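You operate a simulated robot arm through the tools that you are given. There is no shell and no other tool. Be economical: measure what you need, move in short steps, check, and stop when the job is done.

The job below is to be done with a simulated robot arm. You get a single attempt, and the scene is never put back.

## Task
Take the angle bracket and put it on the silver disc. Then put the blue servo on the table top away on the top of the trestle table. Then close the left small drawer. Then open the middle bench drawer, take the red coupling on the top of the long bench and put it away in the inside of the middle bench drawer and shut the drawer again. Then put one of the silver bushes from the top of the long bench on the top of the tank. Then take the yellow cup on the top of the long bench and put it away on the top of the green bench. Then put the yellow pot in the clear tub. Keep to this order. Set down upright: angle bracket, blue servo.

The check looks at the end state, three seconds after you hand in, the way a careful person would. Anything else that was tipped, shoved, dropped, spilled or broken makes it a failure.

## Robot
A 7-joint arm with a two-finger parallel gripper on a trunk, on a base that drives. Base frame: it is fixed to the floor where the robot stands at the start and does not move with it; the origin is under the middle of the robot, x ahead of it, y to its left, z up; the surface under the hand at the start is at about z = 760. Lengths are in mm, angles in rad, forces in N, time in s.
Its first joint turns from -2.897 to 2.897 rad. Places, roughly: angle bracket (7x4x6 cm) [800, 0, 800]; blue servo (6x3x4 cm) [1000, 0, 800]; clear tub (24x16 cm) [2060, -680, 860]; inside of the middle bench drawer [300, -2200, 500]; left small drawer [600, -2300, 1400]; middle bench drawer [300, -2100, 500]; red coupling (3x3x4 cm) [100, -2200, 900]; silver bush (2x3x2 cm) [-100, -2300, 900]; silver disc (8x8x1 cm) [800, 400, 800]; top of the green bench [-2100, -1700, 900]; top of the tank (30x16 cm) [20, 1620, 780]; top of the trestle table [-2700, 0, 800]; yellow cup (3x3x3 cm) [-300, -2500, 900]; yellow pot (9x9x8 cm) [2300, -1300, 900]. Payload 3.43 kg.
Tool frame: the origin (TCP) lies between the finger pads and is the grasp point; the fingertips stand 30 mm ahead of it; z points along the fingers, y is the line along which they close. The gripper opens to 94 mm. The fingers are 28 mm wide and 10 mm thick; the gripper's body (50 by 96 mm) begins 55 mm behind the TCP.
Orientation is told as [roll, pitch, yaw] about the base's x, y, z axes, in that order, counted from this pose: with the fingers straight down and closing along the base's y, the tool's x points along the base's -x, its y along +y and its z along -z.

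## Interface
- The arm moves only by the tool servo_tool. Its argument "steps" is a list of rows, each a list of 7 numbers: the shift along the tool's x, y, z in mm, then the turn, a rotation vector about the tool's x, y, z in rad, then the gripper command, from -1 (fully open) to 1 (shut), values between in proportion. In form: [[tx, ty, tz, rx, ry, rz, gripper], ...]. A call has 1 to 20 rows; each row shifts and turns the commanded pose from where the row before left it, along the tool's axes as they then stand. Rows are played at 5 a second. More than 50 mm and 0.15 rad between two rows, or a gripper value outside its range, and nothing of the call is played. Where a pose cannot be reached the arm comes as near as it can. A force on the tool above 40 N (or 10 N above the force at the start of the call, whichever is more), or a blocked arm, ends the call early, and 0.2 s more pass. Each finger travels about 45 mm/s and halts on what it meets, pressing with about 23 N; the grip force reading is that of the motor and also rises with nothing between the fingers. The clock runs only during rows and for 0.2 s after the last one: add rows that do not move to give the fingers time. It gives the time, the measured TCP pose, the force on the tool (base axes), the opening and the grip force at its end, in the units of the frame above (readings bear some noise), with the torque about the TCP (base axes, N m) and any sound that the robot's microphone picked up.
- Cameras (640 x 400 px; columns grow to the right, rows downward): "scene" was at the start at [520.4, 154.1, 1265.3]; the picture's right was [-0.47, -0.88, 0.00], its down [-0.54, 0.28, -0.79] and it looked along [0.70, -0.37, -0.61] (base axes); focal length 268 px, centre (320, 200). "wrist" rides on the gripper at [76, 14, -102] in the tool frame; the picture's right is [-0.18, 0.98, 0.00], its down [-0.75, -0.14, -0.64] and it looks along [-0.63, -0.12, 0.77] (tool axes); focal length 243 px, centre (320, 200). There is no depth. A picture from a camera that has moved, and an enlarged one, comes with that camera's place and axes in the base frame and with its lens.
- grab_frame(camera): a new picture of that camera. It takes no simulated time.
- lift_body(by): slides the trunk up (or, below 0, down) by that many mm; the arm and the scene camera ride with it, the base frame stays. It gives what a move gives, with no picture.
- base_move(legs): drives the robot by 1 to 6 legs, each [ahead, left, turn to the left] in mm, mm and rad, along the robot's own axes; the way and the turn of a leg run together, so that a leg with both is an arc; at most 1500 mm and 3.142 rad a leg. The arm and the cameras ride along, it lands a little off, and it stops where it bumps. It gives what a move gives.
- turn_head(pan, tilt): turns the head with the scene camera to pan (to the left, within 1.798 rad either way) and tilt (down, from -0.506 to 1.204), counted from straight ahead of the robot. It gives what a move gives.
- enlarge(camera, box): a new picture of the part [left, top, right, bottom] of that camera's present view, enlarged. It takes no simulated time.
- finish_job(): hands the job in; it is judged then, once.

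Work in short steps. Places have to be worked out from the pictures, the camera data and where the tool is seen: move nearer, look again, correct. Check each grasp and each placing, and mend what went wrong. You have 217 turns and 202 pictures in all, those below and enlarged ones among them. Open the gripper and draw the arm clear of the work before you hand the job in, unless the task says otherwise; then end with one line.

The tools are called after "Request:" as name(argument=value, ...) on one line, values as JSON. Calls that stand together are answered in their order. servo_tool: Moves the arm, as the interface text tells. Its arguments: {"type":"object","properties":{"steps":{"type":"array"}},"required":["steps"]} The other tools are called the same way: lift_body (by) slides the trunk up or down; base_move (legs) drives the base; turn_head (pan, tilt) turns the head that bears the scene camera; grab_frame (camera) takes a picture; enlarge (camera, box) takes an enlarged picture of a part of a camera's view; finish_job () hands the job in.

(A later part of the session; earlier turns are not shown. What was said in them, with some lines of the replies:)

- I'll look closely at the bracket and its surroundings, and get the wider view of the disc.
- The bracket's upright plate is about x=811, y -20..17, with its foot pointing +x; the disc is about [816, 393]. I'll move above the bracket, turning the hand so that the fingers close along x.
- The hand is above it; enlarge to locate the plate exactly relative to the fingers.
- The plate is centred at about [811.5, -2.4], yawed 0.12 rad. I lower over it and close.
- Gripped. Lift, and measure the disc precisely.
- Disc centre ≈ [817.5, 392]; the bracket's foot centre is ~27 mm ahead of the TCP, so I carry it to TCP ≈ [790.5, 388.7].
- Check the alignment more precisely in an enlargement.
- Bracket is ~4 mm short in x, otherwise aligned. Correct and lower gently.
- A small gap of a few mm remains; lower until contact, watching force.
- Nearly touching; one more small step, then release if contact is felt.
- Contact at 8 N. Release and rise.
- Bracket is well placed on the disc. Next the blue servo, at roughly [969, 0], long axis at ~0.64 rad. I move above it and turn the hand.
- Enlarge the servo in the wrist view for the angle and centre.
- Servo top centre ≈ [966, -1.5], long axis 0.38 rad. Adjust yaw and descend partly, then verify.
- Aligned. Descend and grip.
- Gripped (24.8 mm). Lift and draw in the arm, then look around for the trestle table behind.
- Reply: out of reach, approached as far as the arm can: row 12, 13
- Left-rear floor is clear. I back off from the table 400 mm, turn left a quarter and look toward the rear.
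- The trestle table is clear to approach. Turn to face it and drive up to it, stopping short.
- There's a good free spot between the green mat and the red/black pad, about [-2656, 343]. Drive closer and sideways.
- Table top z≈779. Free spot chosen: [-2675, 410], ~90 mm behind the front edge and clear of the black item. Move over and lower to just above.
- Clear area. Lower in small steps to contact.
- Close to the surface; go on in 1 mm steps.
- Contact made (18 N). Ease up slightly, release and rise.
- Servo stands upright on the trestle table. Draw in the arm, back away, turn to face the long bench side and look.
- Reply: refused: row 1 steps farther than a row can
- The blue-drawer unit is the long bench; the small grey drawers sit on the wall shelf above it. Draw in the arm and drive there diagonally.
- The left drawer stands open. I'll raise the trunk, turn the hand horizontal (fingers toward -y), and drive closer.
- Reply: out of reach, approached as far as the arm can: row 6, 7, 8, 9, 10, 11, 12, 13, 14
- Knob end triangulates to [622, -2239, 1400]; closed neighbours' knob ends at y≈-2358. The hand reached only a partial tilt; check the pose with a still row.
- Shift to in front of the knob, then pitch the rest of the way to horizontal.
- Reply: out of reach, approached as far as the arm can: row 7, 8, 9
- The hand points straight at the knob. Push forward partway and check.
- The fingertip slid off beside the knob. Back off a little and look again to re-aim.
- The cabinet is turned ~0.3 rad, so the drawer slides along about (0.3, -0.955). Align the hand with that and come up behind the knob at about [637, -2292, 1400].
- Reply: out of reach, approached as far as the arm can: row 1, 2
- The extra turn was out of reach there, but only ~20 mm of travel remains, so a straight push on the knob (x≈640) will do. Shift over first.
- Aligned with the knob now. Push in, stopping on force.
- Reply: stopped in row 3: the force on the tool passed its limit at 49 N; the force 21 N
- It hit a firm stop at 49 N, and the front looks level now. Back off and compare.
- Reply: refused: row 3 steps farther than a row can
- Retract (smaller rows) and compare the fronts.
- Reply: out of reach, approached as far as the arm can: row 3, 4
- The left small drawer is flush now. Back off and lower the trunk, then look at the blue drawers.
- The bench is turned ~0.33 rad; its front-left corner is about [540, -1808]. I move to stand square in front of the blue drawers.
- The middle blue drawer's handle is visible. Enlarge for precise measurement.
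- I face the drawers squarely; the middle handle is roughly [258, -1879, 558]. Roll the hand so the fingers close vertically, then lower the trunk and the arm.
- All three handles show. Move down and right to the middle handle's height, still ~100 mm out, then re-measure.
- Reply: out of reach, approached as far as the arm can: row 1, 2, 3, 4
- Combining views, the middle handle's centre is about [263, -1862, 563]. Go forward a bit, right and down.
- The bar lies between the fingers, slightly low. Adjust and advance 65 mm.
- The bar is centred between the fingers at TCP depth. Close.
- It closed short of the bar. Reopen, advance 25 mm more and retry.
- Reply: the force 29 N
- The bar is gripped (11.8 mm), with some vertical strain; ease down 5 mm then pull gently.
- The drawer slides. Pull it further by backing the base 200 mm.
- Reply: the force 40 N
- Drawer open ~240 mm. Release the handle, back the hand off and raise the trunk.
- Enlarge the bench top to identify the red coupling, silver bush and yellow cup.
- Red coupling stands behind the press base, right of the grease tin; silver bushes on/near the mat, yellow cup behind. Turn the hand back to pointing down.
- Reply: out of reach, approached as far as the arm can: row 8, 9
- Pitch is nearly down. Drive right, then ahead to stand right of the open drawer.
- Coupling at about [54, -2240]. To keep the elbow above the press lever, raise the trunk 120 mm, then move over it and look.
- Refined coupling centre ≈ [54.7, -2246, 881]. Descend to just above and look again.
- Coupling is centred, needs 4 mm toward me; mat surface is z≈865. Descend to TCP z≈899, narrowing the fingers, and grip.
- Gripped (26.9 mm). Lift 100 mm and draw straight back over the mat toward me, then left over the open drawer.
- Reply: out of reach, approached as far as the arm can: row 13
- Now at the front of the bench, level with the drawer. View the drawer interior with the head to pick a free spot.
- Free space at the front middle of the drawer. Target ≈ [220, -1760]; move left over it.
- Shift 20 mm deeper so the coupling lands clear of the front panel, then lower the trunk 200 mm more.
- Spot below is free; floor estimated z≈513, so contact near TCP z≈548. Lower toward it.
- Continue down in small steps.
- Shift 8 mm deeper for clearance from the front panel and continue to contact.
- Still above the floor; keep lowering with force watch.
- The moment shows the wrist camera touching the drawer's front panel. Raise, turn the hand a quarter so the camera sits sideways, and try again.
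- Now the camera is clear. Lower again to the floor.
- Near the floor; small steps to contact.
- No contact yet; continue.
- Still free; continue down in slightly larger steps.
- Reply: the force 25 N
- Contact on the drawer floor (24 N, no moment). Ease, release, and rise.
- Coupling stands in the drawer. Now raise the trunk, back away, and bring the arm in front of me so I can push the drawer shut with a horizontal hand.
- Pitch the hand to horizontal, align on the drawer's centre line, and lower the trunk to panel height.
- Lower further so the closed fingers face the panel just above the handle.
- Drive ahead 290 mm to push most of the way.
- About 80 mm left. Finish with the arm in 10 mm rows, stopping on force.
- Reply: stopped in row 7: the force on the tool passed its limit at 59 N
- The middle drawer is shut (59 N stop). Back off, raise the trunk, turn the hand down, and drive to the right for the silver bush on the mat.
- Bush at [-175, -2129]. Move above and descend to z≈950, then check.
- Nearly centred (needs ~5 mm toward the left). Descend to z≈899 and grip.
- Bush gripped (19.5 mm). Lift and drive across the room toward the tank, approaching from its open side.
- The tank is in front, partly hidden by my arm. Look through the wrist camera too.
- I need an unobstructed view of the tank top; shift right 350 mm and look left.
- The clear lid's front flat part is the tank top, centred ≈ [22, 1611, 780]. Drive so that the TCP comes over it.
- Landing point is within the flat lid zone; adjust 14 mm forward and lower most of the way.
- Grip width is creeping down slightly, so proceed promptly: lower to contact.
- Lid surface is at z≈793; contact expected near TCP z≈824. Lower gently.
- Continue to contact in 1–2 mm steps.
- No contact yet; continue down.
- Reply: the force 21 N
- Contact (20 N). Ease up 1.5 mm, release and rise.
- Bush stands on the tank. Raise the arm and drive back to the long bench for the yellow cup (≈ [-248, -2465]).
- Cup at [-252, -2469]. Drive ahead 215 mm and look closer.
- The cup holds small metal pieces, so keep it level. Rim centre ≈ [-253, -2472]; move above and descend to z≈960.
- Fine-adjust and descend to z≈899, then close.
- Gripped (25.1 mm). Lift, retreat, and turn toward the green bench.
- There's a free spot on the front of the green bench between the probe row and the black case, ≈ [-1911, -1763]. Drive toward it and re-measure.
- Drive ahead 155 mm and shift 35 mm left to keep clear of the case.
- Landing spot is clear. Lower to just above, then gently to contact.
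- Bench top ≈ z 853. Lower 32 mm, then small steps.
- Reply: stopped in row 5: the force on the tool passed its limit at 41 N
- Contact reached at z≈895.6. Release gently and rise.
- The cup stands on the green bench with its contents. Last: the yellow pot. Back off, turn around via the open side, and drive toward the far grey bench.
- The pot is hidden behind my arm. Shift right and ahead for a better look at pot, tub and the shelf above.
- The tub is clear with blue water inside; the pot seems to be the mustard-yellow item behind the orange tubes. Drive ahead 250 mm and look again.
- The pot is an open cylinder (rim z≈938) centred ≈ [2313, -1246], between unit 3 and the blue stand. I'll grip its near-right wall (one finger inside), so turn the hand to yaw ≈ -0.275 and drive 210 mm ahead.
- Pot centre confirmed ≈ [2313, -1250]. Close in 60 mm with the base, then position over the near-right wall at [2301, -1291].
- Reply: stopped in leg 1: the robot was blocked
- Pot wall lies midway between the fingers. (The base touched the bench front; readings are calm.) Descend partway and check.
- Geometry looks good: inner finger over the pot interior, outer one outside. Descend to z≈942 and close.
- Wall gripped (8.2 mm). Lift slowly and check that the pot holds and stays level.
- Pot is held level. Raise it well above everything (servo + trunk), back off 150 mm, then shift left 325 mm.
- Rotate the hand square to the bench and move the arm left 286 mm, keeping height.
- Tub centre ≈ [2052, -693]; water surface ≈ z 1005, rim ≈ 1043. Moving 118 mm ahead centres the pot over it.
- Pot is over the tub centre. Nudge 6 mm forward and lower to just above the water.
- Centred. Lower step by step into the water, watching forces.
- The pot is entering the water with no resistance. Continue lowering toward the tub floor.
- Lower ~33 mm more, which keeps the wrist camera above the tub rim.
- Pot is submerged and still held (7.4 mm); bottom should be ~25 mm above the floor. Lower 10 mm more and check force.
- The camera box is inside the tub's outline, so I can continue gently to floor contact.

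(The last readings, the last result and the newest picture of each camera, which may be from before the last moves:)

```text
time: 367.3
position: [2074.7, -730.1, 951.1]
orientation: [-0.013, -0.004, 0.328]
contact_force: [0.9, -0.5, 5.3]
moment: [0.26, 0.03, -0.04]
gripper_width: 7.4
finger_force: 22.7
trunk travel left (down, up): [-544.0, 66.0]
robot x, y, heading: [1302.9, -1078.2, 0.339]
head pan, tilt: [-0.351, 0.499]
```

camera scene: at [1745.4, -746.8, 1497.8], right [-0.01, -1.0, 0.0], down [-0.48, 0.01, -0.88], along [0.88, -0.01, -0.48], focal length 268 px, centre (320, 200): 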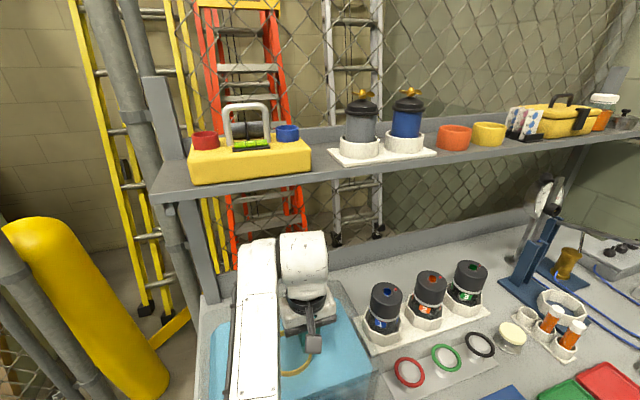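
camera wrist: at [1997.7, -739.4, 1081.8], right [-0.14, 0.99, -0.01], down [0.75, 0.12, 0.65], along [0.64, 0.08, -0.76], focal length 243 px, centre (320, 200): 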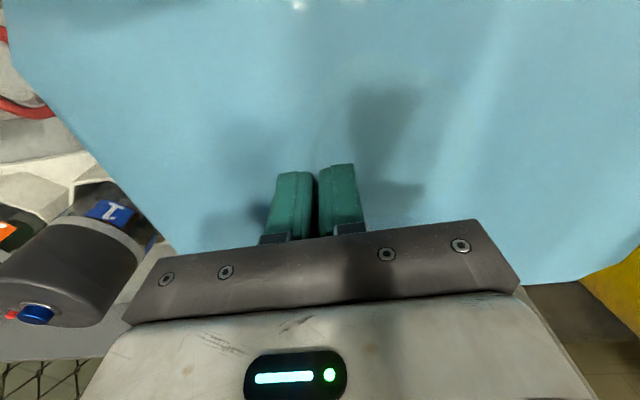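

Contact on the tub floor (5 N, at the pot's side). Release a little and rise straight up.

Request:
servo_tool(steps=[[0, 0, 0, 0, 0, 0, 0.7], [0, 0, 0, 0, 0, 0, 0.4], [0, 0, 0, 0, 0, 0, 0.35], [0, 0, -15, 0, 0, 0, 0.35], [0, 0, -20, 0, 0, 0, 0.35], [0, 0, -30, 0, 0, 0, 0.35], [0, 0, -40, 0, 0, 0, 0.35], [0, 0, -45, 0, 0, 0, 0.35], [0, 0, -45, 0, 0, 0, 0.35], [0, 0, -45, 0, 0, 0, 0.35], [0, 0, 0, 0, 0, 0, 0.35]])

Request:
grab_frame(camera="wrist")

Request:
grab_frame(camera="scene")

```text
time: 369.7
position: [2072.4, -724.4, 1194.1]
orientation: [-0.012, -0.003, 0.331]
contact_force: [0.2, 0.2, 0.2]
moment: [0.02, 0.0, -0.02]
gripper_width: 30.2
finger_force: 0.0
trunk travel left (down, up): [-544.0, 66.0]
robot x, y, heading: [1299.2, -1076.0, 0.342]
head pan, tilt: [-0.351, 0.499]
```

```text
32 pictures are left
camera wrist: at [1995.5, -736.7, 1296.4], right [-0.14, 0.99, -0.01], down [0.75, 0.12, 0.65], along [0.64, 0.08, -0.76], focal length 243 px, centre (320, 200)
```

wrist: 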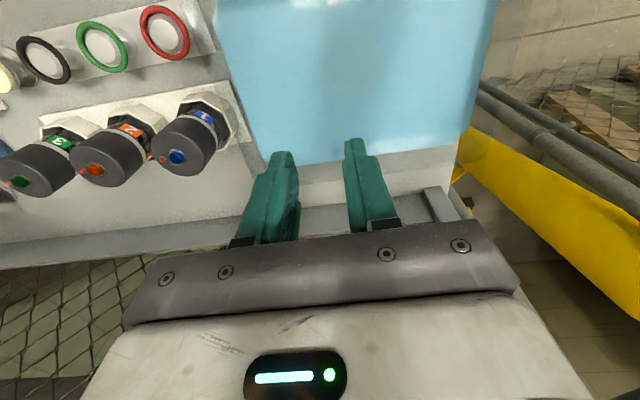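

```text
31 pictures are left
camera scene: at [1745.3, -746.9, 1497.9], right [-0.01, -1.0, 0.0], down [-0.48, 0.01, -0.88], along [0.88, -0.01, -0.48], focal length 268 px, centre (320, 200)
```

scene: 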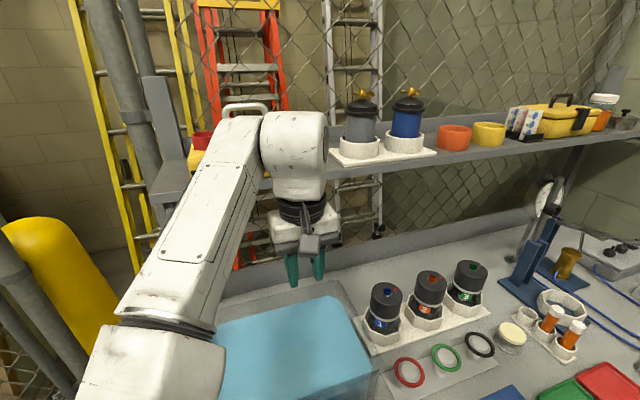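

Pot is in the tub. Open the hand and back away; take a quick look over the first table too.

Request:
base_move(legs=[[-450, 0, 0]])

Request:
servo_tool(steps=[[0, 0, 0, 0, 0, 0, -1], [0, 0, 0, 0, 0, 0, -1], [0, 0, 0, 0, 0, 0, -1], [0, 0, 0, 0, 0, 0, -1]])

Request:
grab_frame(camera="scene")

Request:
turn_head(pan=1.3, tilt=0.5)

Request:
grab_frame(camera="scene")

```text
time: 372.4
position: [1640.8, -888.3, 1194.8]
orientation: [-0.014, -0.004, 0.316]
contact_force: [0.8, -0.4, -0.3]
moment: [0.0, 0.01, 0.0]
gripper_width: 30.4
finger_force: 0.0
trunk travel left (down, up): [-544.0, 66.0]
robot x, y, heading: [862.4, -1229.2, 0.325]
head pan, tilt: [-0.351, 0.499]
```

```text
time: 373.4
position: [1641.1, -887.1, 1193.0]
orientation: [-0.013, -0.006, 0.317]
contact_force: [-0.1, 0.4, -0.7]
moment: [-0.04, -0.01, -0.04]
gripper_width: 94.1
finger_force: 0.0
trunk travel left (down, up): [-544.0, 66.0]
robot x, y, heading: [862.6, -1227.0, 0.327]
head pan, tilt: [-0.351, 0.499]
```

```text
30 pictures are left
camera scene: at [1312.9, -904.0, 1497.8], right [-0.02, -1.0, 0.0], down [-0.48, 0.01, -0.88], along [0.88, -0.02, -0.48], focal length 268 px, centre (320, 200)
```

scene: 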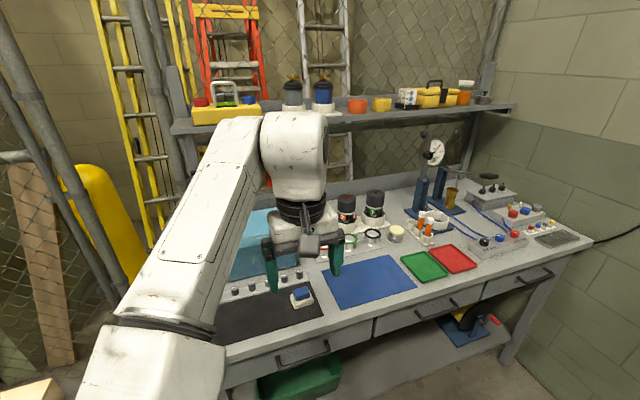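

```text
time: 375.1
position: [1639.3, -887.5, 1193.7]
orientation: [-0.013, -0.005, 0.315]
contact_force: [-0.1, 0.5, 0.0]
moment: [0.02, -0.02, 0.01]
gripper_width: 94.0
finger_force: 0.1
trunk travel left (down, up): [-544.0, 66.0]
robot x, y, heading: [865.7, -1228.5, 0.329]
head pan, tilt: [1.3, 0.499]
```

```text
29 pictures are left
camera scene: at [1216.9, -810.9, 1497.8], right [1.0, 0.06, 0.0], down [0.03, -0.48, -0.88], along [-0.05, 0.88, -0.48], focal length 268 px, centre (320, 200)
```

scene: 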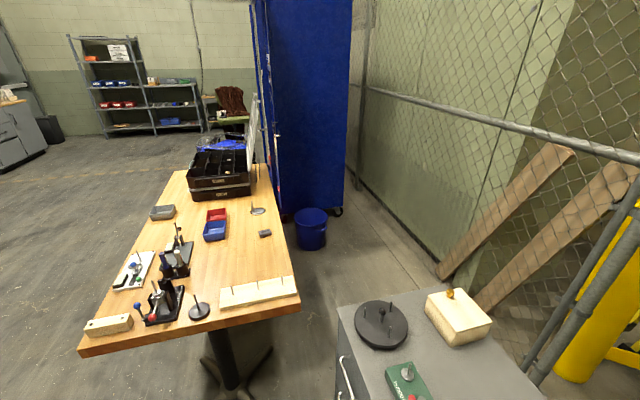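

Everything looks in order: the bracket is on the disc, nothing is disturbed on the benches, and the hand is open and clear. Handing in.

Request:
finish_job()

```text
The job is handed in.
```

I finished all seven steps in the order given and handed the job in; the gripper was open and clear of the work, and nothing looked tipped or shoved in the last pictures. Two notes: the yellow pot went into water in the clear tub and sits submerged, so I couldn't see it after letting go, and the base bumped the far bench once.
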